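You operate a simulated robot arm through the tools that you are given. There is no shell and no other tool.

You are at the controls of a simulated robot arm. One attempt, no reset.

## Task
Slide the ray lamp's shutter shut, switch it off and line up mirrors Q and T.
Fine: shutter before switch; Q and T end turned the same way as the other four mirrors, which stay as they are.
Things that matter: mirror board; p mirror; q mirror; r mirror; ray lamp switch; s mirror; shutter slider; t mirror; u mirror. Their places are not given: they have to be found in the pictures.

The check looks at the end state, three seconds after you hand in, the way a careful person would. Anything else that was tipped, shoved, dropped, spilled or broken makes it a failure.

## Robot
A 7-joint arm with a fingered hand, fixed in place. Base frame: the origin is on the floor under the middle of its stand, x ahead of it, y to its left, z up; the work surface is at about z = 0.82. Readings come in m, degrees, newtons and seconds.
It reaches about 1.333 m from its shoulder. Its first joint turns from -69.0 to 172.0 degrees. Payload 5 kg.
The TCP is the grasp point between the finger pads, 0.032 m short of the fingertips. In the tool frame z runs along the fingers and y along their closing line. The gripper opens to 0.16 m; its body begins 0.089 m behind the TCP. The gripper is a hand of 3 fingers: y runs from the thumb to the fingers, the wrist lies at [0, 0, -0.252] in the tool frame, and closing takes about 1.5 s.
Orientation is told as [roll, pitch, yaw] about the base's x, y, z axes, in that order, counted from this pose: with the fingers straight down and closing along the base's y, the tool's x points along the base's -x, its y along +y and its z along -z.

## Interface
- The arm moves only by the tool drive_tool. Its argument "steps" is a list of rows, each a list of 3 entries, a list of its own where there are three numbers: the gripper command, from -1 (shut) to 1 (fully open), values between in proportion, then the shift along the tool's x, y, z in m, then the turn, a rotation vector about the tool's x, y, z in degrees. In form: [[jaw, [tx, ty, tz], [rx, ry, rz]], ...]. A call has 1 to 20 rows; each row shifts and turns the commanded pose from where the row before left it, along the tool's axes as they then stand. Rows are played at 5 a second. More than 0.05 m and 8.6 degrees between two rows, or a gripper value outside its range, and nothing of the call is played. A pose out of reach is approached as far as the arm can. The call stops where the force on the tool passes 40 N (or 10 N more than at its start, if that is more) or the arm is blocked; 0.2 s more then pass. The fingers move at their own pace (about 0.108 m/s each) and stop on an object; they squeeze with about 22 N. The grip force told is the motor's: it shows also when the fingers shut on nothing. Time passes only in rows, and 0.2 s behind the last, so rows that do not move let the fingers close. The reply holds the time, the measured pose of the TCP, the force on the tool along the base axes, the opening and the grip force, in the units named above and with some noise, with the torque about the TCP (base axes, N m) and any sound that the robot's microphone picked up.
- Cameras (640 x 400 px; columns grow to the right, rows downward): "scene" is fixed at [0.2194, 0.499, 1.591]; the picture's right is [-0.97, -0.22, 0.00], its down [-0.10, 0.45, -0.89] and it looks along [0.20, -0.87, -0.46] (base axes); focal length 327 px, centre (320, 200). "wrist" rides on the gripper at [0.065, -0.004, -0.116] in the tool frame; the picture's right is [0.06, 1.00, 0.00], its down [-0.87, 0.05, -0.49] and it looks along [-0.49, 0.03, 0.87] (tool axes); focal length 261 px, centre (320, 200).
- camera(camera): a new picture of that camera. The clock stands still meanwhile.
- raise_lower(by): slides the trunk up (or, below 0, down) by that many m; the arm rides with it, the base frame stays. It gives what a move gives, with no picture.
- hand_shape(shape): the hand has 3 fingers and takes this shape, open, in about a second: jaw (thumb against the fingers, like two jaws); tri (thumb and two fingers); tip (a fingertip pinch); poke (one finger out to press); point (the index stretched); flat (the hand flat); cup (the hand cupped); fist (a fist). The gripper value then closes the fingers along that shape, each until it touches; the sizes above hold for jaw. It gives what a move gives, with no picture.
- point_at(camera, pixels): for up to 12 pixels [column, row] of the newest picture of that camera ("zoom" is the newest enlarged one), the place [x, y, z] in the base frame of the surface seen there, good to about 0.003 m. The clock stands still meanwhile.
- zoom(camera, box): a new picture of the part [left, top, right, bottom] of that camera's present view, enlarged. The clock stands still meanwhile.
- hand_in(): hands the job in; it is judged then, once.

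Unless the task says otherwise, let go and move clear before handing in.

The tools are called after ">>>" by a JSON object that holds its "op" and its "data". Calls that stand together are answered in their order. drive_tool: Moves the arm, as the interface text tells. Its arguments: {"type":"object","properties":{"steps":{"type":"array","items":{"type":"array"}}},"required":["steps"]} The other tools are called the same way: raise_lower (by) moves the trunk up or down; hand_shape (shape) gives the hand a shape; camera (camera) takes a picture; point_at (camera, pixels) gives the place of the surface under pixels of a picture; zoom (camera, box) takes an enlarged picture of a part of a camera's view; hand_in () hands the job in.

At the start:

```text
time: 0.0
tool_pos: [0.4841, -0.6289, 1.1532]
tool_rot: [0.0, 0.0, 0.0]
contact_force: [-0.4, -0.2, 0.0]
moment: [-0.01, -0.01, 0.04]
opening: 0.1599
finger_force: 0.0
shape: jaw
trunk travel left (down, up): [-0.675, 0.265]
```

scene: 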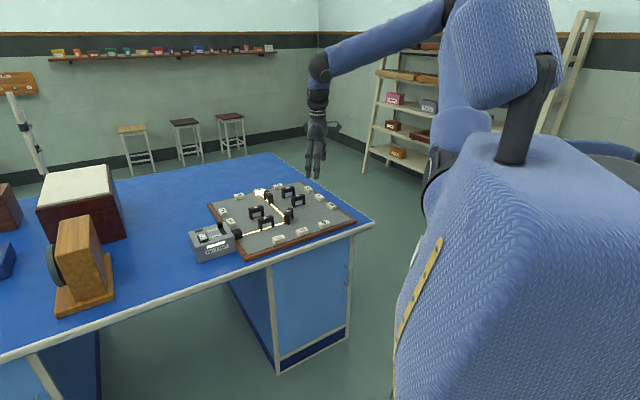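
wrist: 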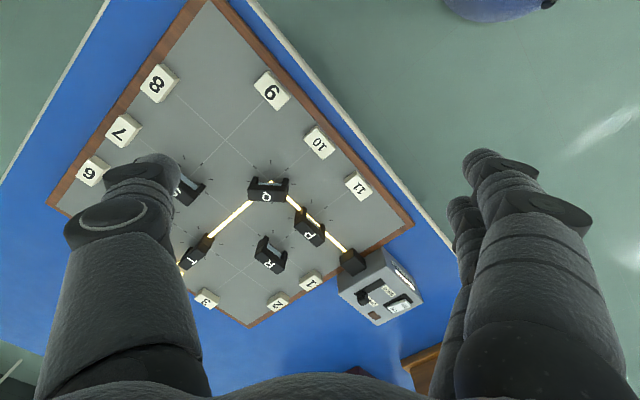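

The scene picture shows the mirror board around (280,215) and the ray lamp at about (212,242), and the wrist picture shows the mirrors labelled P, Q, R, T and others. I'll zoom in on both views for detail.

>>> {"op": "zoom", "data": {"camera": "scene", "box": [180, 170, 370, 280]}}

>>> {"op": "zoom", "data": {"camera": "wrist", "box": [150, 150, 450, 338]}}

```text
3.37 times, centred on (275, 225) of scene
```

zoom: 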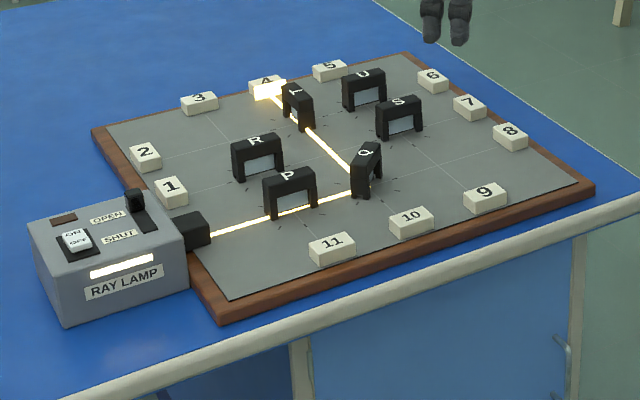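

```text
2.13 times, centred on (300, 244) of wrist
```

zoom: 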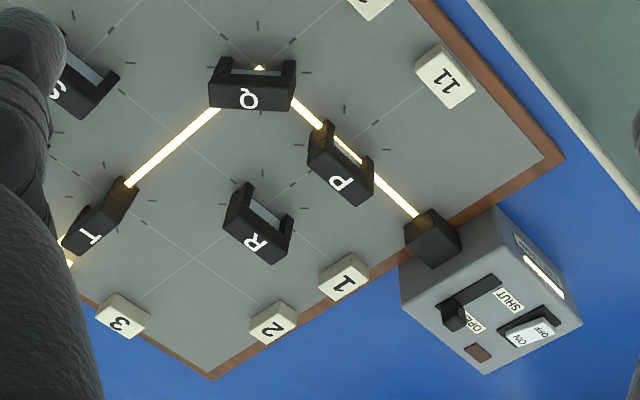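

Mirrors P, R, S and U look parallel, while Q (zoom 251,85) and T (zoom 100,220) are turned. I'll measure the mirror tops and the lamp parts in the wrist zoom.

>>> {"op": "point_at", "data": {"camera": "zoom", "pixels": [[214, 98], [288, 100], [250, 100], [312, 160], [358, 198], [228, 222], [275, 258], [70, 240], [110, 225], [455, 315], [515, 338], [545, 328]]}}

>>> {"op": "zoom", "data": {"camera": "scene", "box": [185, 210, 265, 265]}}

```text
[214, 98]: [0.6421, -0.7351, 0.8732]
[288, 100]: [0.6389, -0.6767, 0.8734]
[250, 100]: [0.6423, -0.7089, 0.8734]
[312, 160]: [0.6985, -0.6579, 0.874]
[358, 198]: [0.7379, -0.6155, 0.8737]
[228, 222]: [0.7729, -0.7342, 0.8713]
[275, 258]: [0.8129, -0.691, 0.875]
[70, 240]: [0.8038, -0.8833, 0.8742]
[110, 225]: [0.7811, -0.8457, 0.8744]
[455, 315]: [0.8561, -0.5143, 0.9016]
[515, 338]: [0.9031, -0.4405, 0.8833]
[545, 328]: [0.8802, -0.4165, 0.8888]
```

```text
7.27 times, centred on (225, 238) of scene
```

zoom: 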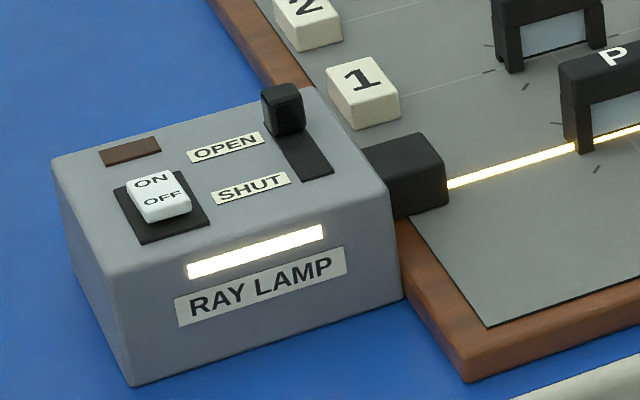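

The lamp is clear now: the slider knob (zoom 283,110) sits at OPEN and its slot runs toward SHUT at (320,170). The rocker is at (160,197). I'll measure those points.

>>> {"op": "point_at", "data": {"camera": "zoom", "pixels": [[282, 90], [285, 125], [300, 140], [320, 172], [290, 150], [325, 165], [155, 185], [165, 208], [140, 180], [188, 200], [405, 160], [170, 240]]}}

>>> {"op": "zoom", "data": {"camera": "scene", "box": [240, 180, 320, 235]}}

```text
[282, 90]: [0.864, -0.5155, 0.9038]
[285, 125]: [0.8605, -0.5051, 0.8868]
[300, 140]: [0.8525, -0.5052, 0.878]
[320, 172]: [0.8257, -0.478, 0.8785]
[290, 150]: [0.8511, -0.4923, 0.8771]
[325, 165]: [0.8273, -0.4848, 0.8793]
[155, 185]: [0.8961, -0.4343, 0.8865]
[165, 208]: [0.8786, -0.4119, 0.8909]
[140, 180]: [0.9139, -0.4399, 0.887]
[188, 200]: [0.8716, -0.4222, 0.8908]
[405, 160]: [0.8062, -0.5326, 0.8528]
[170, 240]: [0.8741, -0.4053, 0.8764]
```

```text
7.27 times, centred on (280, 208) of scene
```

zoom: 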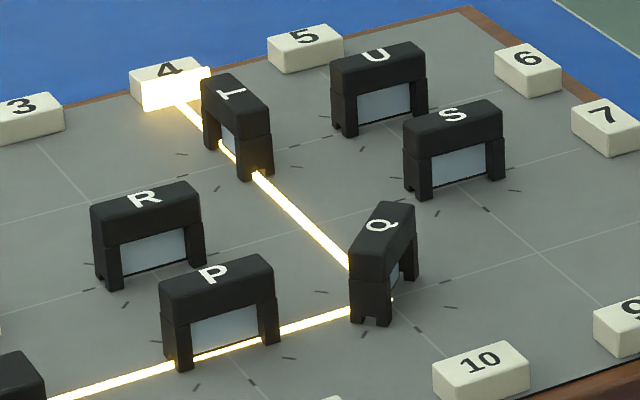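

The glass faces are visible, so I need the letter directions on Q and T to know which way each is turned. I'll zoom in closer.

>>> {"op": "zoom", "data": {"camera": "scene", "box": [260, 185, 300, 210]}}

>>> {"op": "zoom", "data": {"camera": "scene", "box": [270, 200, 310, 225]}}

>>> {"op": "zoom", "data": {"camera": "wrist", "box": [160, 160, 300, 280]}}

```text
16.00 times, centred on (280, 198) of scene
```

zoom: 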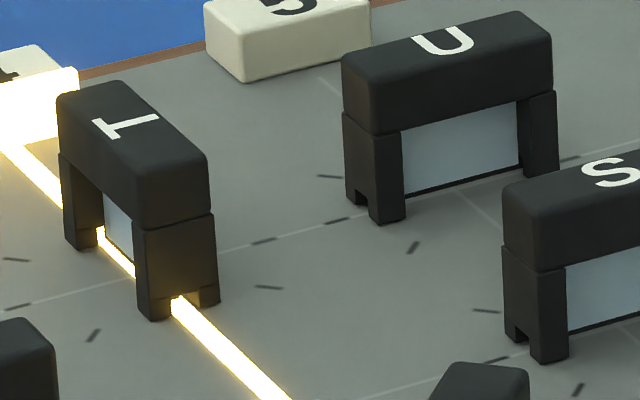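

```text
16.00 times, centred on (290, 212) of scene
```

zoom: 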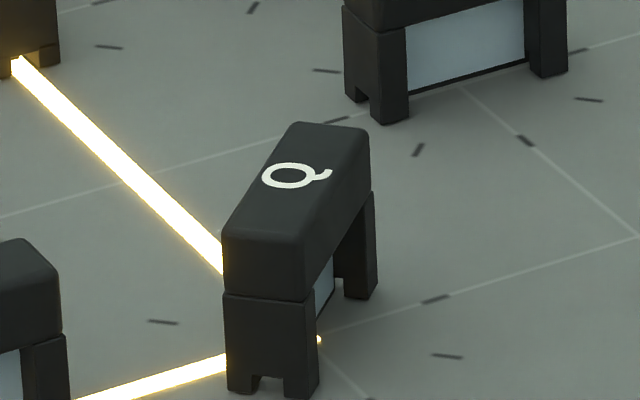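

```text
3.33 times, centred on (230, 220) of wrist
```

zoom: 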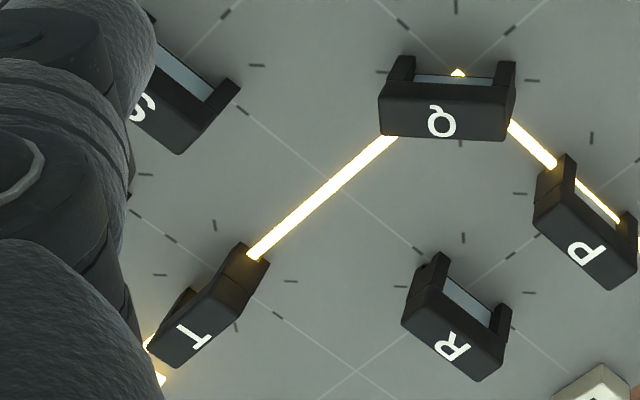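

T's bar points toward (+x,+y) and Q's tail suggests its top points +x, while the others' letter tops point (+x,−y). So Q needs about −45° and T about −90°, clockwise from above. Next I'll try the poke shape well away from everything and look at where its fingertip sits.

>>> {"op": "hand_shape", "data": {"shape": "poke"}}

>>> {"op": "camera", "data": {"camera": "wrist"}}

>>> {"op": "camera", "data": {"camera": "scene"}}

```text
time: 0.9
tool_pos: [0.484, -0.6272, 1.1541]
tool_rot: [0.0, 0.1, 0.0]
contact_force: [-0.8, 0.2, 0.6]
moment: [0.0, 0.02, 0.01]
opening: 0.0
finger_force: 0.0
shape: poke
trunk travel left (down, up): [-0.675, 0.265]
```

```text
taken
```

wrist: 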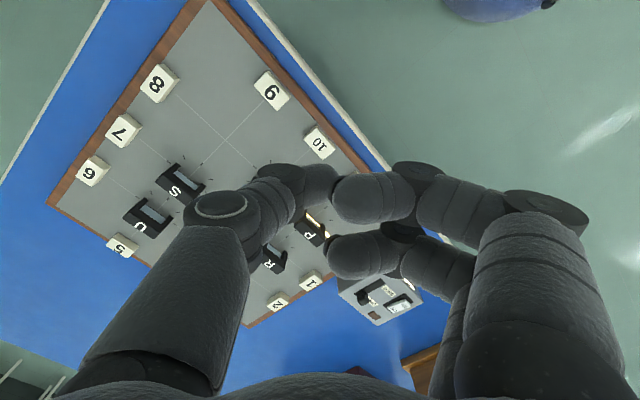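

```text
taken
```

scene: 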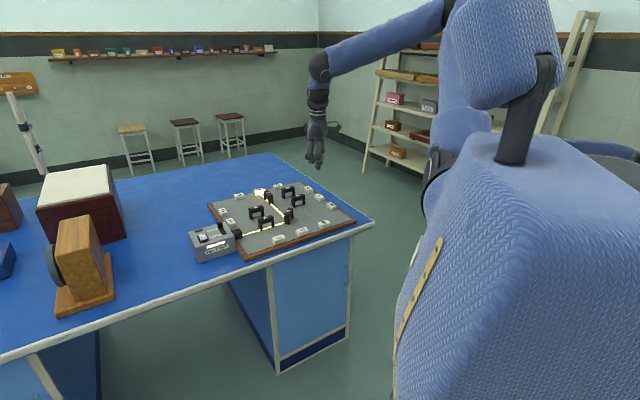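

The poke shape partly hides the fingertips in the wrist view. I'll zoom the scene camera on the hand at (316,140).

>>> {"op": "zoom", "data": {"camera": "scene", "box": [285, 80, 349, 180]}}

>>> {"op": "zoom", "data": {"camera": "wrist", "box": [170, 130, 500, 336]}}

```text
4.00 times, centred on (317, 130) of scene
```

zoom: 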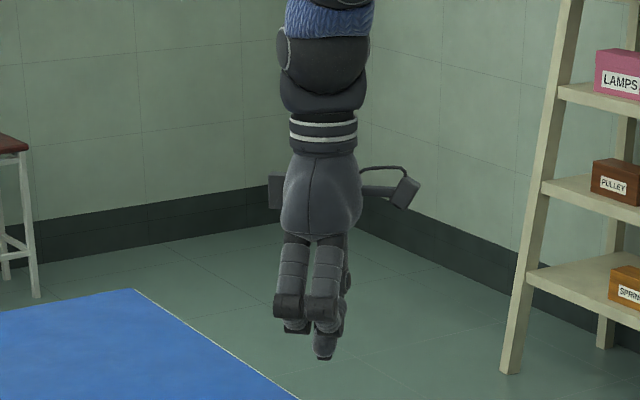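

```text
1.94 times, centred on (335, 233) of wrist
```

zoom: 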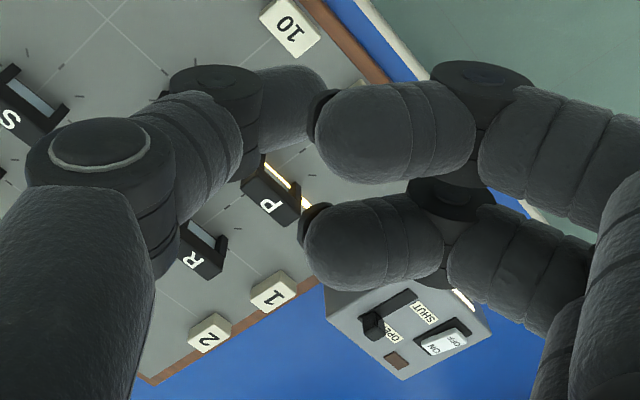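

The thumb appears to be the extended one, its last link running toward wrist zoom (300,110). I'll measure its tip and the curled fingers.

>>> {"op": "point_at", "data": {"camera": "zoom", "pixels": [[215, 85], [262, 110], [290, 100], [318, 95], [290, 130], [320, 110], [360, 140], [305, 225], [340, 250], [100, 150], [200, 150], [450, 190]]}}

>>> {"op": "zoom", "data": {"camera": "scene", "box": [300, 130, 340, 175]}}

```text
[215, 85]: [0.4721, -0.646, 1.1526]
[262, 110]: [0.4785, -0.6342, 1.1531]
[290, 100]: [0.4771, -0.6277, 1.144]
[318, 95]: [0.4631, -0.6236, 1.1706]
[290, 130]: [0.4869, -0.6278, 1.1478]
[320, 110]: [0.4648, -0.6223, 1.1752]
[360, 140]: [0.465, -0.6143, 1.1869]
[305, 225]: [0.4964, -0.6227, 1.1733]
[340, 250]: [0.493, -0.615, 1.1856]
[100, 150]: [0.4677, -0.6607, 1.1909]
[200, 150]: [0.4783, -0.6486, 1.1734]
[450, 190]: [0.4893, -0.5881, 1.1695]
```

```text
8.89 times, centred on (320, 152) of scene
```

zoom: 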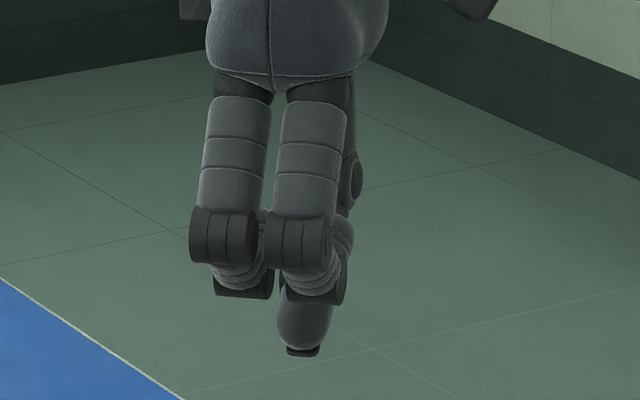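

The thumb tip is at (303,350) in this zoom, below the curled fingers. I'll measure it.

>>> {"op": "point_at", "data": {"camera": "zoom", "pixels": [[303, 350], [292, 350], [315, 350], [303, 320], [285, 320], [325, 320], [240, 293], [318, 300], [225, 235], [300, 240]]}}

```text
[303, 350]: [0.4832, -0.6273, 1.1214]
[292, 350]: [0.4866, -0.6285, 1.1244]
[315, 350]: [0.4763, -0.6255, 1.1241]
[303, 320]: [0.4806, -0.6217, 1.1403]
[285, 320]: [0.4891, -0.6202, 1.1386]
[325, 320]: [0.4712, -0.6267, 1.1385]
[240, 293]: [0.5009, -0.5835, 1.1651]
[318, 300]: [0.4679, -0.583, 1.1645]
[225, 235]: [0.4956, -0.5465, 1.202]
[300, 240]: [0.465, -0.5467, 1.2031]
```

In the poke shape the tip sits under the TCP, about 0.032 m below it, and is about 0.018 m wide. Before moving, I'll zoom tightly on the lamp top to measure the knob, slot and rocker.

>>> {"op": "zoom", "data": {"camera": "scene", "box": [190, 216, 238, 246]}}

```text
13.33 times, centred on (214, 231) of scene
```

zoom: 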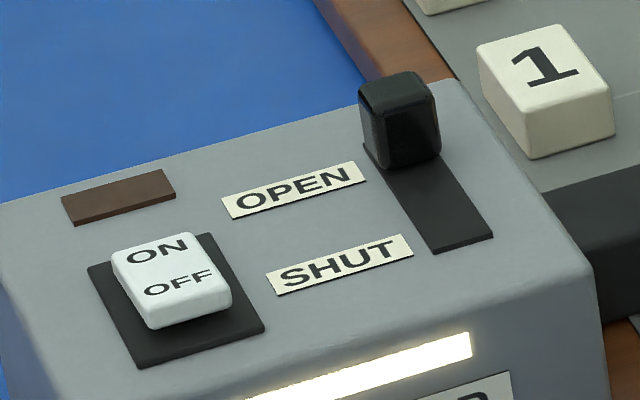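

>>> {"op": "point_at", "data": {"camera": "zoom", "pixels": [[368, 98], [425, 85], [395, 88], [385, 120], [430, 110], [372, 150], [440, 250], [488, 235], [445, 160], [120, 255], [190, 240], [225, 285]]}}

>>> {"op": "point_at", "data": {"camera": "zoom", "pixels": [[158, 318], [175, 270], [150, 248], [190, 300], [92, 270], [140, 360], [258, 325], [205, 238], [375, 100], [410, 140], [360, 85], [445, 85]]}}

```text
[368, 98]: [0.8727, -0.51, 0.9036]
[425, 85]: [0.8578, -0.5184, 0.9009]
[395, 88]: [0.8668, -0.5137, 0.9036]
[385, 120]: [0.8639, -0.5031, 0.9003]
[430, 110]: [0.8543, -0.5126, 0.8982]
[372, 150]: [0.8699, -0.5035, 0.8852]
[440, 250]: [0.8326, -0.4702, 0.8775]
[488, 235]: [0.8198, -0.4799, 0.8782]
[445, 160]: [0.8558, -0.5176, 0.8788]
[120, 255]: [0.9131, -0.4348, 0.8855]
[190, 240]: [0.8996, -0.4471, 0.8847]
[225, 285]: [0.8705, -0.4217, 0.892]
```

```text
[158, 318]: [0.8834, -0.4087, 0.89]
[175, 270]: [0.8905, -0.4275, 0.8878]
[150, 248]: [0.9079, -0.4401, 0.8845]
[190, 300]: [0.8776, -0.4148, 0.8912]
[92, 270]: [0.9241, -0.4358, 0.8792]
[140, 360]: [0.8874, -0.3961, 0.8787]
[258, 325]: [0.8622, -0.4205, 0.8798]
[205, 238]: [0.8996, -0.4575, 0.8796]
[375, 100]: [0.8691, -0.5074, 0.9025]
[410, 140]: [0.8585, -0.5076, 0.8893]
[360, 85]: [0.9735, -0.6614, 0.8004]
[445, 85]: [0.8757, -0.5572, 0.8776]
```

The knob centre is about (0.866,−0.5125), with its top at 0.904. The slot runs at about 135° to (0.826,−0.475). The rocker's OFF end, raised, is near (0.880,−0.418,0.891). I'll move at height to behind the knob and turn to yaw 45.

>>> {"op": "drive_tool", "data": {"steps": [[-1, [-0.045, 0.01, 0], [0, 0, 0]], [-1, [-0.045, 0.01, 0], [0, 0, 0]], [-1, [-0.045, 0.01, 0], [0, 0, 0]], [-1, [-0.045, 0.01, 0], [0, 0, 0]], [-1, [-0.045, 0.01, 0], [0, 0, 0]], [-1, [-0.045, 0.01, 0], [0, 0, 0]], [-1, [-0.045, 0.01, 0], [0, 0, 0]], [-1, [-0.045, 0.01, 0], [0, 0, 0]], [-1, [-0.045, 0.01, 0], [0, 0, 0]], [-1, [0, 0, 0], [0, 0, -7.5]], [-1, [0, 0, 0], [0, 0, -7.5]], [-1, [0, 0, 0], [0, 0, -7.5]], [-1, [0, 0, 0], [0, 0, -7.5]], [-1, [0, 0, 0], [0, 0, -7.5]], [-1, [0, 0, 0], [0, 0, -7.5]], [-1, [0, 0, 0], [0, 0, 0]]]}}

```text
time: 4.3
tool_pos: [0.8892, -0.5374, 1.1537]
tool_rot: [0.0, 0.0, 45.2]
contact_force: [0.3, -0.6, 0.0]
moment: [0.0, 0.02, 0.02]
opening: 0.0001
finger_force: 21.8
shape: jaw
trunk travel left (down, up): [-0.675, 0.265]
```

The arm reached (0.889,−0.537,1.154) at yaw 45, but the reply now says shape jaw with the grip closed. I'll look at the hand.

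>>> {"op": "zoom", "data": {"camera": "scene", "box": [170, 80, 290, 260]}}

>>> {"op": "camera", "data": {"camera": "wrist"}}

```text
2.22 times, centred on (230, 170) of scene
```

zoom: 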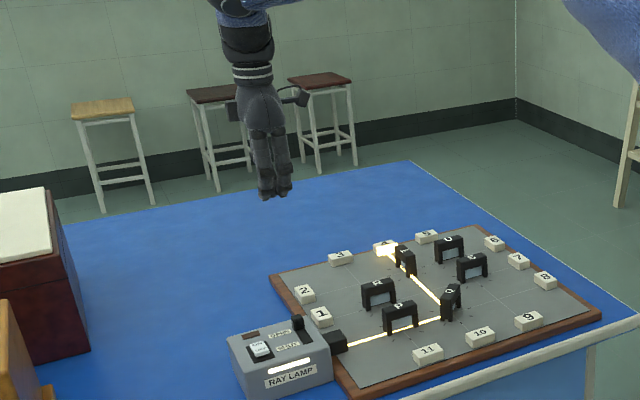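

```text
taken
```

wrist: 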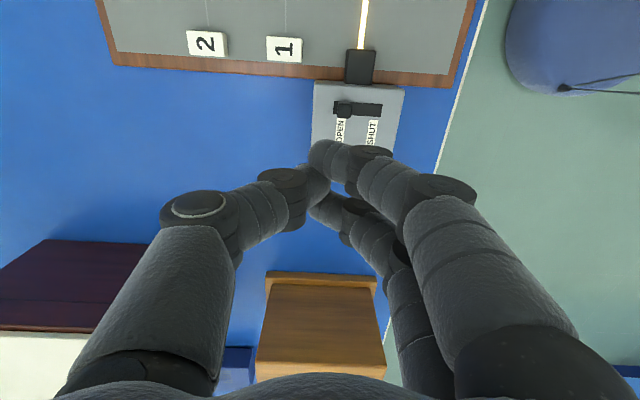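

The fingers now look like a closed jaw. I'll set poke again and test whether a gripper value of 1 keeps the shape.

>>> {"op": "hand_shape", "data": {"shape": "poke"}}

>>> {"op": "drive_tool", "data": {"steps": [[1, [0, 0, 0.02], [0, 0, 0]], [1, [0, 0, 0.02], [0, 0, 0]], [1, [0, 0, 0], [0, 0, 0]]]}}

>>> {"op": "camera", "data": {"camera": "wrist"}}

```text
time: 5.2
tool_pos: [0.8901, -0.5387, 1.1535]
tool_rot: [0.0, 0.0, 45.1]
contact_force: [-0.3, 0.5, 0.4]
moment: [-0.03, -0.01, 0.0]
opening: 0.0002
finger_force: 0.0
shape: poke
trunk travel left (down, up): [-0.675, 0.265]
```

```text
time: 6.0
tool_pos: [0.8893, -0.5374, 1.113]
tool_rot: [0.0, 0.0, 45.1]
contact_force: [-0.7, 0.1, -0.3]
moment: [0.0, -0.05, -0.02]
opening: 0.0
finger_force: 0.1
shape: poke
trunk travel left (down, up): [-0.675, 0.265]
```

```text
taken
```

wrist: 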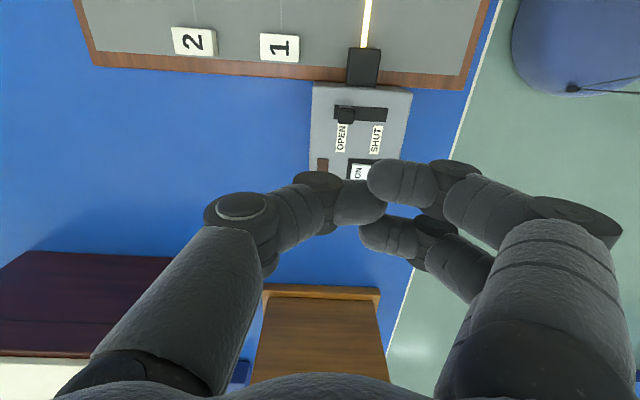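

A value of 1 keeps the poke shape, and the slot lies nearly along tool y, from (335,113) to (388,115). I'll refine the knob and rocker positions from this view.

>>> {"op": "zoom", "data": {"camera": "wrist", "box": [295, 70, 425, 185]}}

```text
3.48 times, centred on (360, 128) of wrist
```

zoom: 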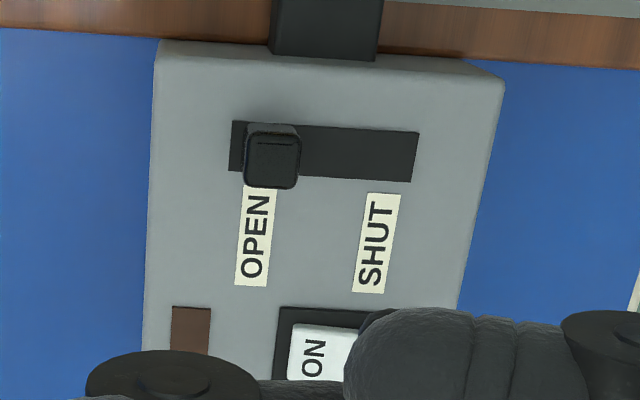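

>>> {"op": "point_at", "data": {"camera": "zoom", "pixels": [[255, 145], [290, 145], [255, 178], [290, 178], [272, 160], [236, 125], [236, 165], [415, 135], [410, 178], [308, 165], [165, 60], [495, 90]]}}

```text
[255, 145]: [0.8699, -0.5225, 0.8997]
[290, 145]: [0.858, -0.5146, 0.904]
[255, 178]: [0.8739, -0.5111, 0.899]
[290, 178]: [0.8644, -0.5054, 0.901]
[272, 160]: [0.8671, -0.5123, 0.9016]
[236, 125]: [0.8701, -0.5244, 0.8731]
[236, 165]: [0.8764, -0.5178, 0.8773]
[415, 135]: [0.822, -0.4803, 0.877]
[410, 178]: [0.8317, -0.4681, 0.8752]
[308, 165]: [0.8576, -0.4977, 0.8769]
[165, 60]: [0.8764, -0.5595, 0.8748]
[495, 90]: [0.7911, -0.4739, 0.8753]
```

The knob top is centred at (0.8666,−0.5134) and the slot runs 0.066 m at 135°, so the tip is already lined up 0.033 m behind it. I'll lower the tip to about 0.885, just above the lamp top.

>>> {"op": "drive_tool", "data": {"steps": [[1, [0, 0, 0.02], [0, 0, 0]], [1, [0, 0, 0.02], [0, 0, 0]], [1, [0, 0, 0.02], [0, 0, 0]], [1, [0, 0, 0.02], [0, 0, 0]], [1, [0, 0, 0.02], [0, 0, 0]], [1, [0, 0, 0.02], [0, 0, 0]], [1, [0, 0, 0.02], [0, 0, 0]], [1, [0, 0, 0.02], [0, 0, 0]], [1, [0, 0, 0.015], [0, 0, 0]], [1, [0, 0, 0.01], [0, 0, 0]], [1, [0, 0, 0.005], [0, 0, 0]], [1, [0, 0, 0.004], [0, 0, 0]], [1, [0, 0, 0], [0, 0, 0]]]}}

>>> {"op": "zoom", "data": {"camera": "scene", "box": [180, 190, 260, 260]}}

>>> {"op": "camera", "data": {"camera": "wrist"}}

```text
time: 8.8
tool_pos: [0.89, -0.5393, 0.9195]
tool_rot: [0.0, -0.1, 45.0]
contact_force: [-0.6, 0.1, 0.8]
moment: [-0.01, 0.01, 0.01]
opening: 0.0001
finger_force: 0.2
shape: poke
trunk travel left (down, up): [-0.675, 0.265]
```

```text
5.71 times, centred on (220, 225) of scene
```

zoom: 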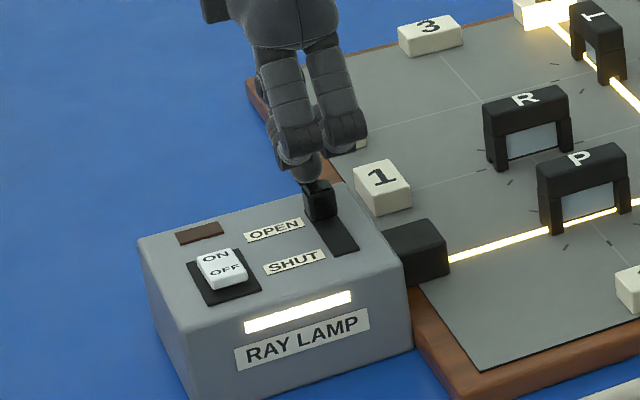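

```text
taken
```

wrist: 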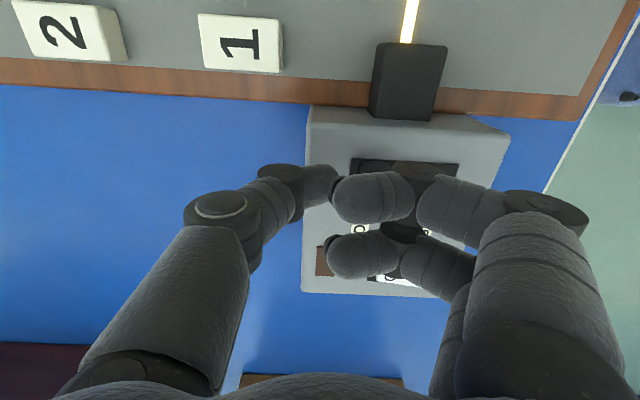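

The tip is behind the knob at the right height, as the scene zoom shows near (318,190). I'll push along tool +y in small steps.

>>> {"op": "drive_tool", "data": {"steps": [[1, [0, 0.005, 0], [0, 0, 0]], [1, [0, 0.005, 0], [0, 0, 0]], [1, [0, 0.005, 0], [0, 0, 0]], [1, [0, 0.004, 0], [0, 0, 0]], [1, [0, 0.004, 0], [0, 0, 0]], [1, [0, 0.004, 0], [0, 0, 0]], [1, [0, 0.004, 0], [0, 0, 0]], [1, [0, 0.004, 0], [0, 0, 0]]]}}

>>> {"op": "zoom", "data": {"camera": "scene", "box": [180, 190, 260, 260]}}

```text
time: 10.6
tool_pos: [0.8653, -0.5125, 0.9199]
tool_rot: [0.0, 0.0, 45.0]
contact_force: [0.6, 0.4, -0.8]
moment: [-0.01, 0.02, 0.03]
opening: 0.0002
finger_force: 0.2
shape: poke
trunk travel left (down, up): [-0.675, 0.265]
```

```text
5.71 times, centred on (220, 225) of scene
```

zoom: 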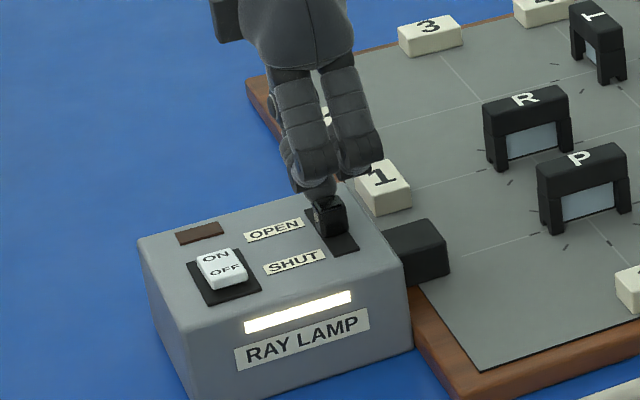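

The knob is moving and the ray has gone. I'll keep pushing toward the SHUT end in small steps.

>>> {"op": "drive_tool", "data": {"steps": [[1, [0, 0.004, 0], [0, 0, 0]], [1, [0, 0.004, 0], [0, 0, 0]], [1, [0, 0.004, 0], [0, 0, 0]], [1, [0, 0.004, 0], [0, 0, 0]], [1, [0, 0.003, 0], [0, 0, 0]]]}}

>>> {"op": "zoom", "data": {"camera": "scene", "box": [180, 190, 260, 260]}}

```text
time: 11.8
tool_pos: [0.8509, -0.4993, 0.9185]
tool_rot: [-0.1, 0.0, 45.0]
contact_force: [0.1, -0.1, -0.1]
moment: [0.02, 0.04, -0.01]
opening: 0.0
finger_force: 0.1
shape: poke
trunk travel left (down, up): [-0.675, 0.265]
```

```text
5.71 times, centred on (220, 225) of scene
```

zoom: 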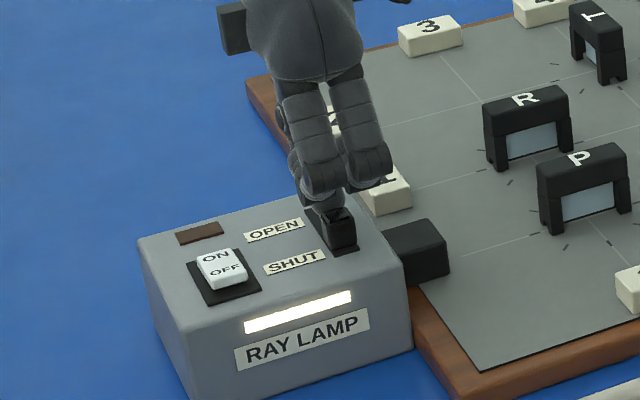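

The knob is close to the slot's end, with a little slot still showing at about (345,250). I'll advance in 2 mm steps until the force rises.

>>> {"op": "drive_tool", "data": {"steps": [[1, [0, 0.002, 0], [0, 0, 0]], [1, [0, 0.002, 0], [0, 0, 0]], [1, [0, 0.001, 0], [0, 0, 0]]]}}

>>> {"op": "zoom", "data": {"camera": "scene", "box": [190, 210, 250, 255]}}

```text
time: 12.6
tool_pos: [0.8477, -0.4957, 0.9194]
tool_rot: [0.0, 0.1, 45.0]
contact_force: [3.1, -2.2, 0.4]
moment: [-0.04, -0.07, -0.01]
opening: 0.0
finger_force: 0.1
shape: poke
trunk travel left (down, up): [-0.675, 0.265]
```

```text
8.89 times, centred on (220, 232) of scene
```

zoom: 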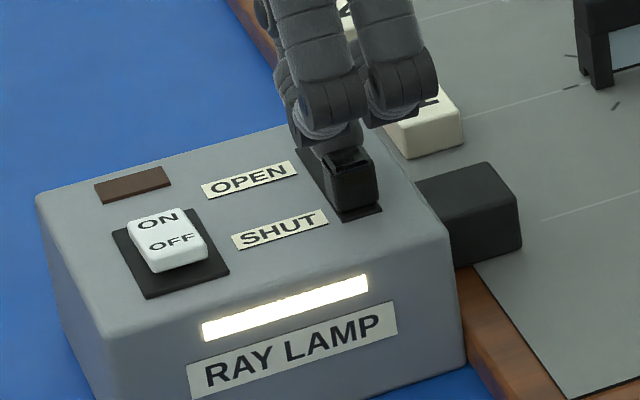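

The force has risen to about 4 N, so this may be the end stop. I'll push one more millimetre to confirm.

>>> {"op": "drive_tool", "data": {"steps": [[1, [0, 0.001, 0], [0, 0, 0]], [1, [0, 0, 0], [0, 0, 0]]]}}

```text
time: 13.2
tool_pos: [0.8486, -0.4954, 0.9186]
tool_rot: [0.0, 0.0, 44.9]
contact_force: [5.5, -4.9, -1.3]
moment: [-0.11, -0.12, -0.01]
opening: 0.0
finger_force: 0.2
shape: poke
trunk travel left (down, up): [-0.675, 0.265]
```

The force went from 4 to 7 N with no further travel, so the shutter is at its end stop. I'll back off, rise and move over the rocker's OFF end.

>>> {"op": "drive_tool", "data": {"steps": [[1, [0, -0.008, 0], [0, 0, 0]], [1, [0, -0.008, 0], [0, 0, 0]], [1, [0, 0, -0.02], [0, 0, 0]], [1, [0, 0, -0.03], [0, 0, 0]], [1, [0, 0, -0.03], [0, 0, 0]], [1, [-0.02, 0.0115, 0], [0, 0, 0]], [1, [-0.02, 0.0115, 0], [0, 0, 0]], [1, [-0.02, 0.0115, 0], [0, 0, 0]], [1, [-0.018, 0.0115, 0], [0, 0, 0]], [1, [0, 0, 0], [0, 0, 0]]]}}

>>> {"op": "zoom", "data": {"camera": "scene", "box": [180, 200, 250, 255]}}

>>> {"op": "camera", "data": {"camera": "wrist"}}

```text
time: 15.4
tool_pos: [0.8816, -0.4195, 0.9989]
tool_rot: [-0.1, 0.0, 45.0]
contact_force: [0.3, 0.2, -0.3]
moment: [-0.01, -0.02, -0.01]
opening: 0.0
finger_force: 0.1
shape: poke
trunk travel left (down, up): [-0.675, 0.265]
```

```text
7.27 times, centred on (215, 228) of scene
```

zoom: 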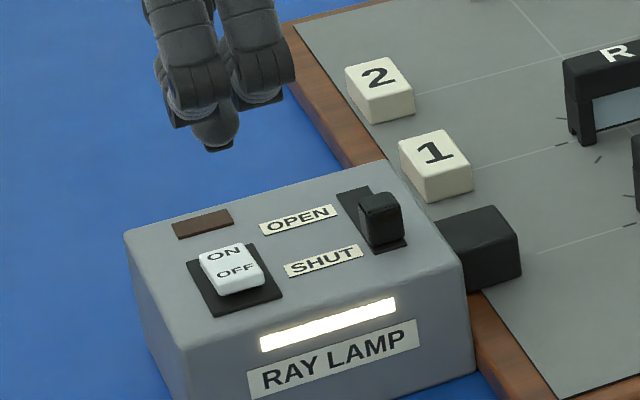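

```text
taken
```

wrist: 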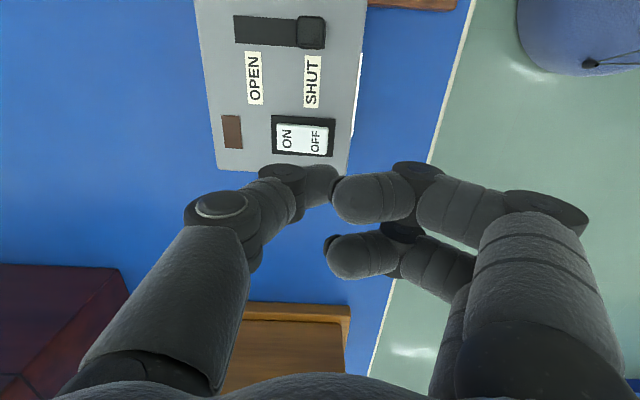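

The shutter knob now sits at the SHUT end. I'll measure the rocker in this wrist view at (315,140).

>>> {"op": "zoom", "data": {"camera": "wrist", "box": [255, 100, 355, 170]}}

```text
5.71 times, centred on (305, 135) of wrist
```

zoom: 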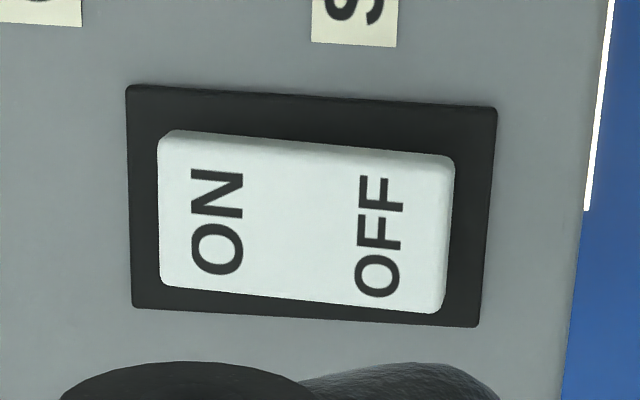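

>>> {"op": "point_at", "data": {"camera": "zoom", "pixels": [[170, 145], [168, 280], [445, 165], [435, 305], [380, 235], [400, 180], [390, 290], [420, 235], [305, 220], [215, 220], [130, 95], [490, 115]]}}

```text
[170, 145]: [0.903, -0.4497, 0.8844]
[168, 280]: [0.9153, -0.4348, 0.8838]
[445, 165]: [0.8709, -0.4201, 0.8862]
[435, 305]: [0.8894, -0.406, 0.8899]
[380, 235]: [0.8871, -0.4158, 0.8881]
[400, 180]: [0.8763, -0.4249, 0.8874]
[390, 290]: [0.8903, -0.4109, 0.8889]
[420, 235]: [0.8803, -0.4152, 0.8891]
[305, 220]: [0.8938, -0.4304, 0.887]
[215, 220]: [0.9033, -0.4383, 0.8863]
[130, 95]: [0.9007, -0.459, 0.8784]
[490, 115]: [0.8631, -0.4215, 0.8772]
```

The OFF half is centred near (0.884,−0.417,0.889), very close to where the tip is. I'll lower to just above it.

>>> {"op": "drive_tool", "data": {"steps": [[1, [-0.002, 0, 0.02], [0, 0, 0]], [1, [0, 0, 0.02], [0, 0, 0]], [1, [0, 0, 0.02], [0, 0, 0]], [1, [0, 0, 0.01], [0, 0, 0]], [1, [0, 0, 0], [0, 0, 0]]]}}

>>> {"op": "zoom", "data": {"camera": "scene", "box": [180, 210, 250, 255]}}

```text
time: 16.6
tool_pos: [0.8838, -0.4197, 0.9299]
tool_rot: [0.1, 0.0, 44.9]
contact_force: [-0.3, -0.8, 0.9]
moment: [-0.03, -0.06, 0.01]
opening: 0.0
finger_force: 0.1
shape: poke
trunk travel left (down, up): [-0.675, 0.265]
```

```text
8.89 times, centred on (215, 232) of scene
```

zoom: 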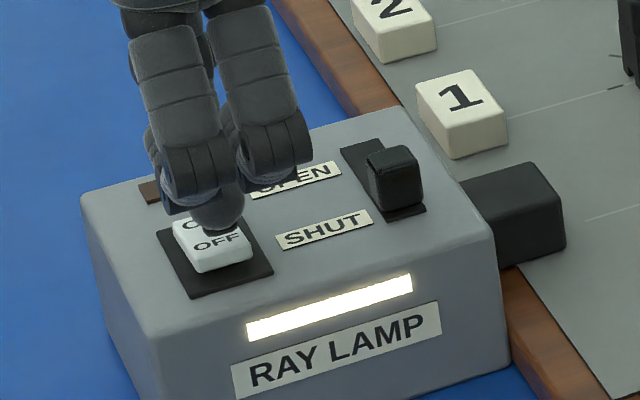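

The tip is over the OFF lettering. I'll shift 3 mm further toward the OFF end and press down in small steps.

>>> {"op": "drive_tool", "data": {"steps": [[1, [0, 0.003, 0], [0, 0, 0]], [1, [0, 0, 0.004], [0, 0, 0]], [1, [0, 0, 0.002], [0, 0, 0]], [1, [0, 0, 0.002], [0, 0, 0]], [1, [0, 0, 0.002], [0, 0, 0]], [1, [0, 0, 0.002], [0, 0, 0]]]}}

>>> {"op": "zoom", "data": {"camera": "scene", "box": [180, 210, 250, 255]}}

```text
time: 18.0
tool_pos: [0.8802, -0.4157, 0.9172]
tool_rot: [-0.1, 0.0, 44.9]
contact_force: [-1.2, 0.1, 2.4]
moment: [-0.01, 0.01, -0.02]
opening: 0.0
finger_force: 0.1
shape: poke
trunk travel left (down, up): [-0.675, 0.265]
```

```text
8.89 times, centred on (215, 232) of scene
```

zoom: 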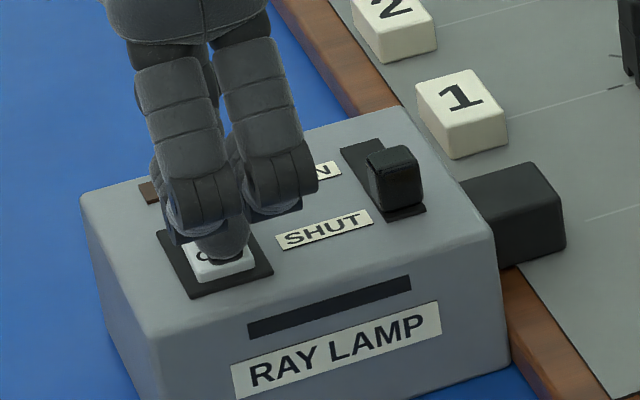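

The lamp's light strip at (330,305) has gone dark, so the switch flipped. I'll lift straight up and check that it stays.

>>> {"op": "drive_tool", "data": {"steps": [[1, [0, 0, -0.01], [0, 0, 0]], [1, [0, 0, -0.03], [0, 0, 0]], [1, [0, 0, -0.04], [0, 0, 0]], [1, [0, 0, -0.04], [0, 0, 0]], [1, [0, 0, -0.04], [0, 0, 0]], [1, [0, 0, -0.04], [0, 0, 0]], [1, [0, 0, -0.03], [0, 0, 0]], [1, [0, 0, 0], [0, 0, 0]]]}}

>>> {"op": "zoom", "data": {"camera": "scene", "box": [185, 210, 255, 255]}}

```text
time: 19.8
tool_pos: [0.8793, -0.4157, 1.1477]
tool_rot: [0.1, 0.0, 45.0]
contact_force: [0.1, -0.3, 0.2]
moment: [0.01, -0.02, -0.02]
opening: 0.0
finger_force: 0.1
shape: poke
trunk travel left (down, up): [-0.675, 0.265]
```

```text
8.89 times, centred on (220, 232) of scene
```

zoom: 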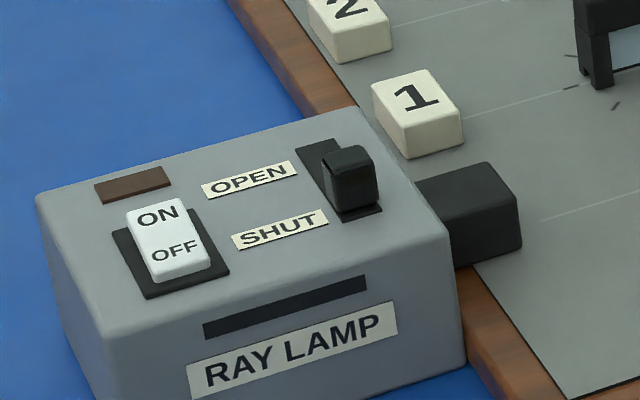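

The rocker's OFF end is down, the strip is dark and the knob is at SHUT, so the lamp is done. Next I'll set the jaw shape and move at height to above Q.

>>> {"op": "hand_shape", "data": {"shape": "jaw"}}

>>> {"op": "drive_tool", "data": {"steps": [[1, [0.0415, -0.004, 0], [0, 0, 0]], [1, [0.0415, -0.004, 0], [0, 0, 0]], [1, [0.0415, -0.004, 0], [0, 0, 0]], [1, [0.0415, -0.004, 0], [0, 0, 0]], [1, [0.0415, -0.004, 0], [0, 0, 0]], [1, [0.0415, -0.004, 0], [0, 0, 0]], [1, [0.0415, -0.004, 0], [0, 0, 0]], [1, [0.0415, -0.004, 0], [0, 0, 0]], [1, [0.0415, -0.004, 0], [0, 0, 0]], [1, [0, 0, 0], [0, 0, -7.5]], [1, [0, 0, 0], [0, 0, -7.5]], [1, [0, 0, 0], [0, 0, -7.5]], [1, [0, 0, 0], [0, 0, -7.5]], [1, [0, 0, 0], [0, 0, -7.5]], [1, [0, 0, 0], [0, 0, -7.5]], [1, [0, 0, 0], [0, 0, 0]]]}}

>>> {"op": "camera", "data": {"camera": "wrist"}}

```text
time: 20.7
tool_pos: [0.8803, -0.4157, 1.1462]
tool_rot: [0.0, 0.0, 45.0]
contact_force: [-0.6, 0.4, 0.3]
moment: [0.03, 0.02, 0.0]
opening: 0.16
finger_force: 0.2
shape: jaw
trunk travel left (down, up): [-0.675, 0.265]
```

```text
time: 24.1
tool_pos: [0.6422, -0.7046, 1.1484]
tool_rot: [0.0, 0.0, 90.2]
contact_force: [0.3, 0.7, 1.2]
moment: [0.03, 0.03, 0.0]
opening: 0.1599
finger_force: 0.0
shape: jaw
trunk travel left (down, up): [-0.675, 0.265]
```

```text
taken
```

wrist: 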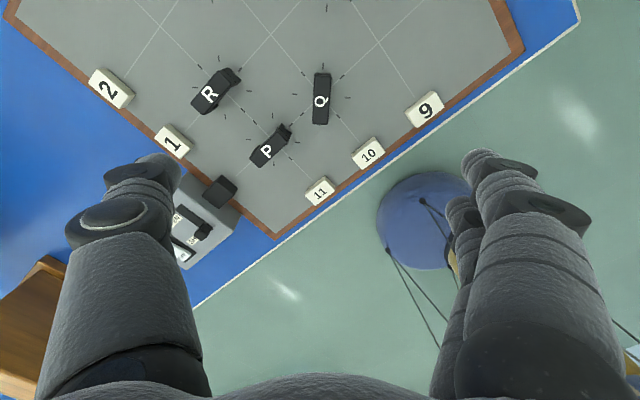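

Q is at (321,98) in this view. I'll zoom in to measure it and check how its letter is turned relative to P and R.

>>> {"op": "zoom", "data": {"camera": "wrist", "box": [240, 50, 400, 150]}}

>>> {"op": "zoom", "data": {"camera": "wrist", "box": [180, 0, 420, 180]}}

```text
4.00 times, centred on (320, 100) of wrist
```

zoom: 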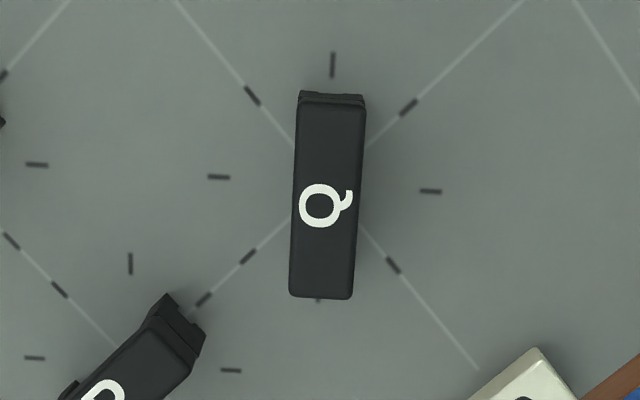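

```text
2.22 times, centred on (300, 90) of wrist
```

zoom: 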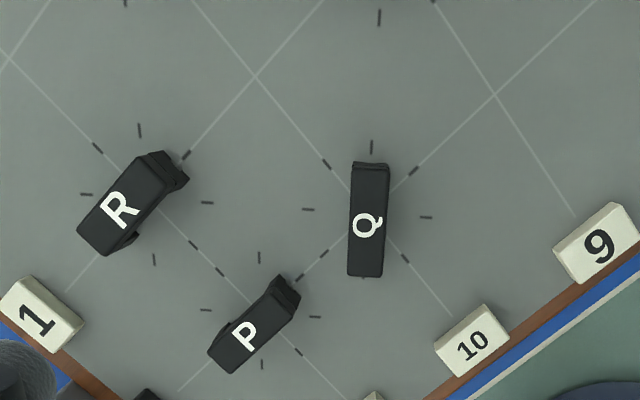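

In this view Q's tail at (350,190) shows its letter-up is toward +x, while P and R point to upper-left, (+x,−y). That confirms −45° for Q, and the 45° tick marks fit. I'll measure Q's top corners and tick centres.

>>> {"op": "point_at", "data": {"camera": "zoom", "pixels": [[354, 172], [386, 172], [350, 272], [380, 273], [371, 147], [308, 210], [426, 217], [413, 170], [325, 164], [323, 252], [405, 258], [368, 220]]}}

>>> {"op": "zoom", "data": {"camera": "scene", "box": [240, 170, 320, 235]}}

```text
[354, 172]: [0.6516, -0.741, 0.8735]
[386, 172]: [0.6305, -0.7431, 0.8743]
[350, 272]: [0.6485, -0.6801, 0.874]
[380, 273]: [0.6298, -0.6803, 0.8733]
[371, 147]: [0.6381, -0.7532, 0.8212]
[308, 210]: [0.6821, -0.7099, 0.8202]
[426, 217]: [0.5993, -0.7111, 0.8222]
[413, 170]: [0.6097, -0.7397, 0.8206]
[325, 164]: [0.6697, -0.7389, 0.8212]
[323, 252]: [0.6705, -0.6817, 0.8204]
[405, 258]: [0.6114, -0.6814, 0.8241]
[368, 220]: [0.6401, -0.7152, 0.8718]
```

```text
6.15 times, centred on (280, 202) of scene
```

zoom: 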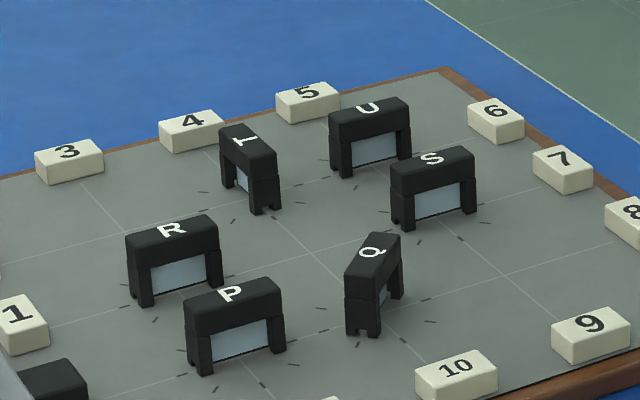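

The tick marks put Q's pivot at (0.6405,−0.7105). The board is at z=0.821 and the mirror top at 0.874. I'll centre on it, narrow the opening to about 0.07 m and lower partway.

>>> {"op": "drive_tool", "data": {"steps": [[-0.1, [0.006, 0.0015, 0.02], [0, 0, 0]], [-0.1, [0, 0, 0.03], [0, 0, 0]], [-0.1, [0, 0, 0.03], [0, 0, 0]], [-0.1, [0, 0, 0.03], [0, 0, 0]], [-0.1, [0, 0, 0.03], [0, 0, 0]], [-0.1, [0, 0, 0.03], [0, 0, 0]], [-0.1, [0, 0, 0.02], [0, 0, 0]], [-0.1, [0, 0, 0], [0, 0, 0]], [-0.1, [0, 0, 0], [0, 0, 0]]]}}

>>> {"op": "camera", "data": {"camera": "wrist"}}

>>> {"op": "zoom", "data": {"camera": "scene", "box": [240, 150, 330, 240]}}

```text
time: 26.1
tool_pos: [0.6402, -0.7117, 0.9579]
tool_rot: [-0.1, 0.0, 90.1]
contact_force: [0.5, 0.5, 0.6]
moment: [-0.03, -0.04, 0.01]
opening: 0.0726
finger_force: 0.0
shape: jaw
trunk travel left (down, up): [-0.675, 0.265]
```

```text
taken
```

wrist: 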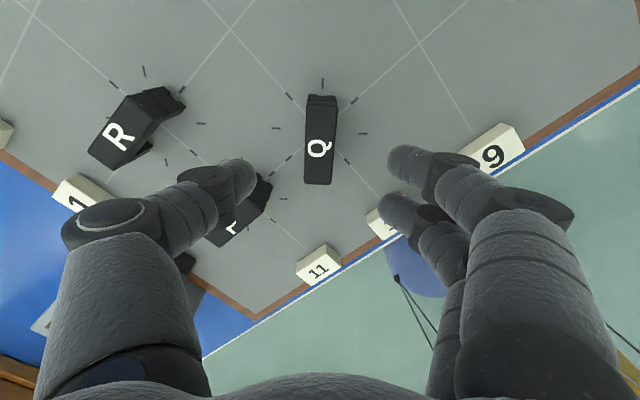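

```text
4.44 times, centred on (285, 195) of scene
```

zoom: 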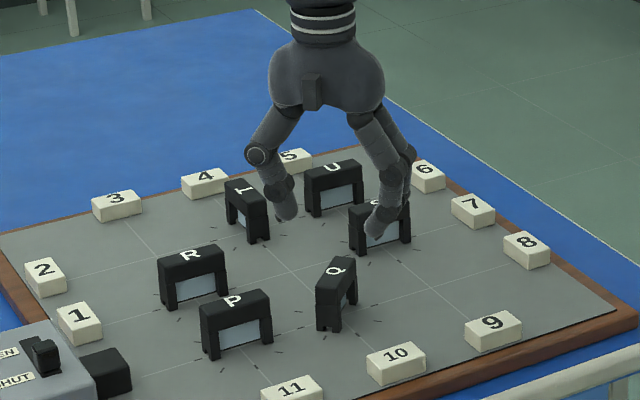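

Q sits centred between the thumb at (240,175) and the fingers at (392,180), and nothing is close beside it. I'll lower to grasp height, TCP about 0.868.

>>> {"op": "drive_tool", "data": {"steps": [[-0.1, [0, 0, 0.02], [0, 0, 0]], [-0.1, [0, 0, 0.02], [0, 0, 0]], [-0.1, [0, 0, 0.02], [0, 0, 0]], [-0.1, [0, 0, 0.015], [0, 0, 0]], [-0.1, [0, 0, 0.01], [0, 0, 0]], [-0.1, [0, 0, 0.004], [0, 0, 0]], [-0.1, [0, 0, 0], [0, 0, 0]]]}}

>>> {"op": "camera", "data": {"camera": "wrist"}}

>>> {"op": "zoom", "data": {"camera": "scene", "box": [240, 170, 330, 240]}}

```text
time: 27.7
tool_pos: [0.641, -0.7109, 0.8692]
tool_rot: [0.0, 0.0, 90.0]
contact_force: [-0.1, 0.8, -0.6]
moment: [0.01, -0.02, 0.01]
opening: 0.0725
finger_force: 0.1
shape: jaw
trunk travel left (down, up): [-0.675, 0.265]
```

```text
taken
```

wrist: 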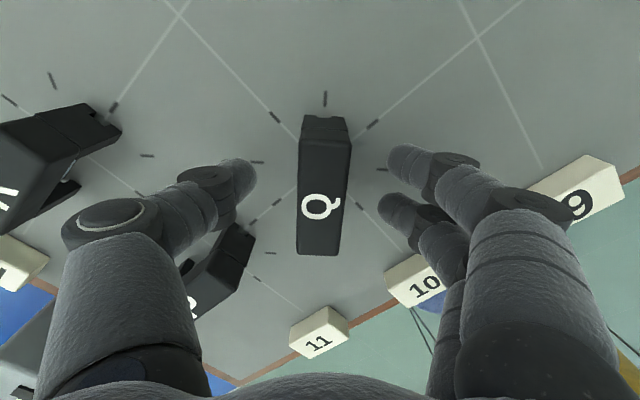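

```text
5.71 times, centred on (285, 205) of scene
```

zoom: 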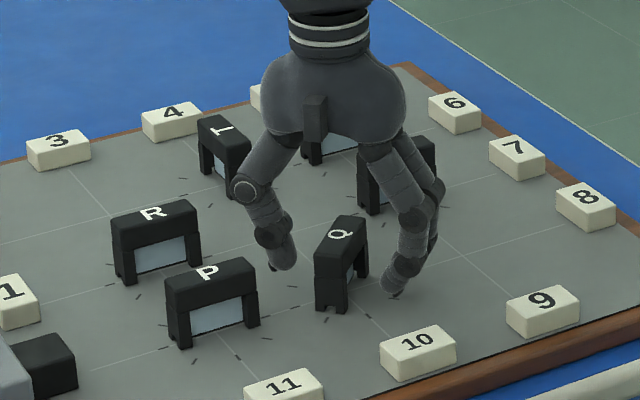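

The hand straddles Q with clearance on both sides. I'll close on it gently.

>>> {"op": "drive_tool", "data": {"steps": [[-0.4, [0, 0, 0], [0, 0, 0]], [-0.6, [0, 0, 0], [0, 0, 0]], [-0.75, [0, 0, 0], [0, 0, 0]], [-0.85, [0, 0, 0], [0, 0, 0]], [-0.85, [0, 0, 0], [0, 0, 0]], [-0.85, [0, 0, 0], [0, 0, 0]]]}}

>>> {"op": "camera", "data": {"camera": "wrist"}}

>>> {"op": "zoom", "data": {"camera": "scene", "box": [240, 170, 330, 240]}}

```text
time: 29.1
tool_pos: [0.6404, -0.7113, 0.8674]
tool_rot: [0.1, -0.1, 90.0]
contact_force: [0.9, 2.3, -9.1]
moment: [0.03, -0.06, 0.0]
opening: 0.0151
finger_force: 22.2
shape: jaw
trunk travel left (down, up): [-0.675, 0.265]
```

```text
taken
```

wrist: 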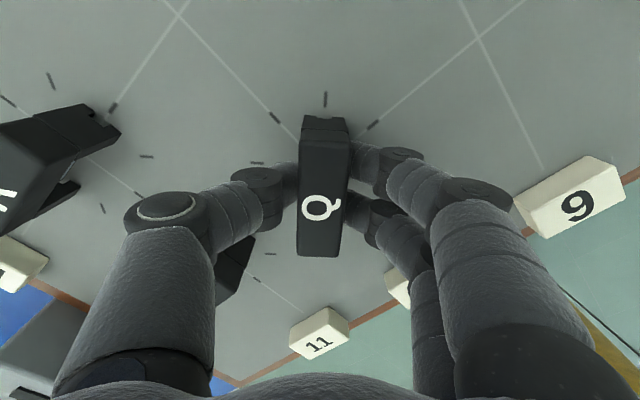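

```text
5.71 times, centred on (285, 205) of scene
```

zoom: 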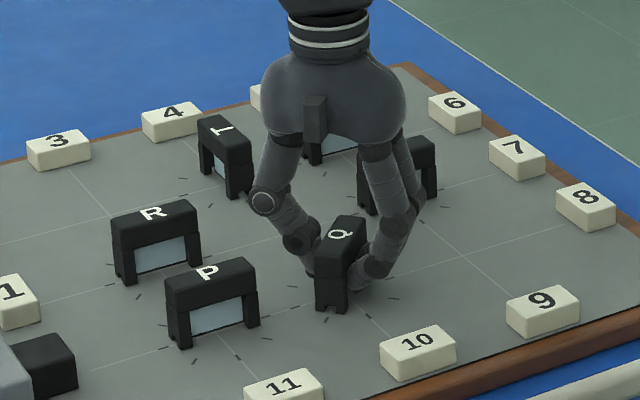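

The fingertips slipped under Q's cap into the window, giving an opening of 0.015 and a −9 N vertical pull. I'd rather not lift the mirror, so I'll open, rise 15 mm and close on the cap itself.

>>> {"op": "drive_tool", "data": {"steps": [[-0.6, [0, 0, 0], [0, 0, 0]], [-0.3, [0, 0, 0], [0, 0, 0]], [-0.3, [0, 0, 0], [0, 0, 0]], [-0.3, [0, 0, -0.008], [0, 0, 0]], [-0.3, [0, 0, -0.008], [0, 0, 0]], [-0.3, [0, 0, 0], [0, 0, 0]]]}}

>>> {"op": "camera", "data": {"camera": "wrist"}}

>>> {"op": "zoom", "data": {"camera": "scene", "box": [260, 180, 320, 225]}}

```text
time: 30.5
tool_pos: [0.6408, -0.7103, 0.8838]
tool_rot: [0.0, 0.0, 90.0]
contact_force: [-0.5, -0.8, -0.8]
moment: [0.01, -0.03, 0.0]
opening: 0.0555
finger_force: 0.1
shape: jaw
trunk travel left (down, up): [-0.675, 0.265]
```

```text
taken
```

wrist: 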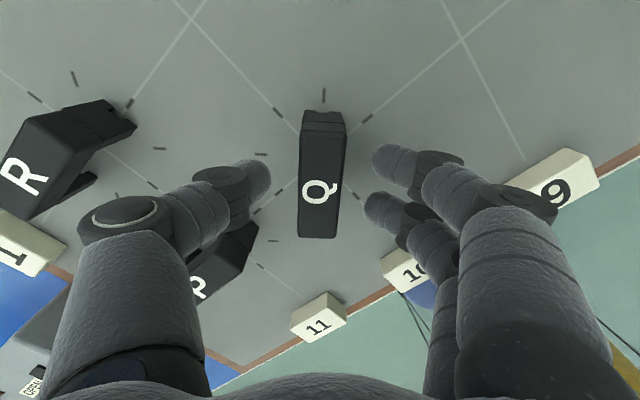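

```text
8.89 times, centred on (290, 202) of scene
```

zoom: 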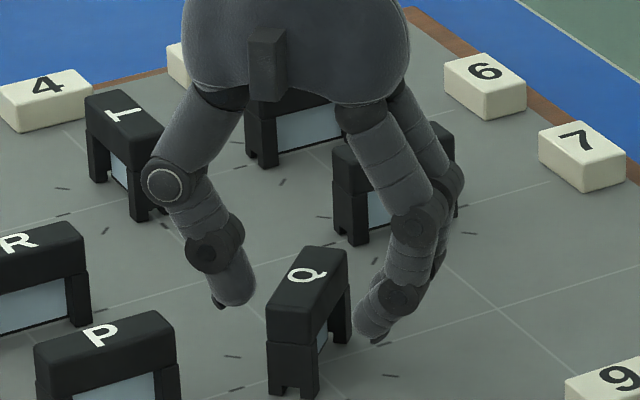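

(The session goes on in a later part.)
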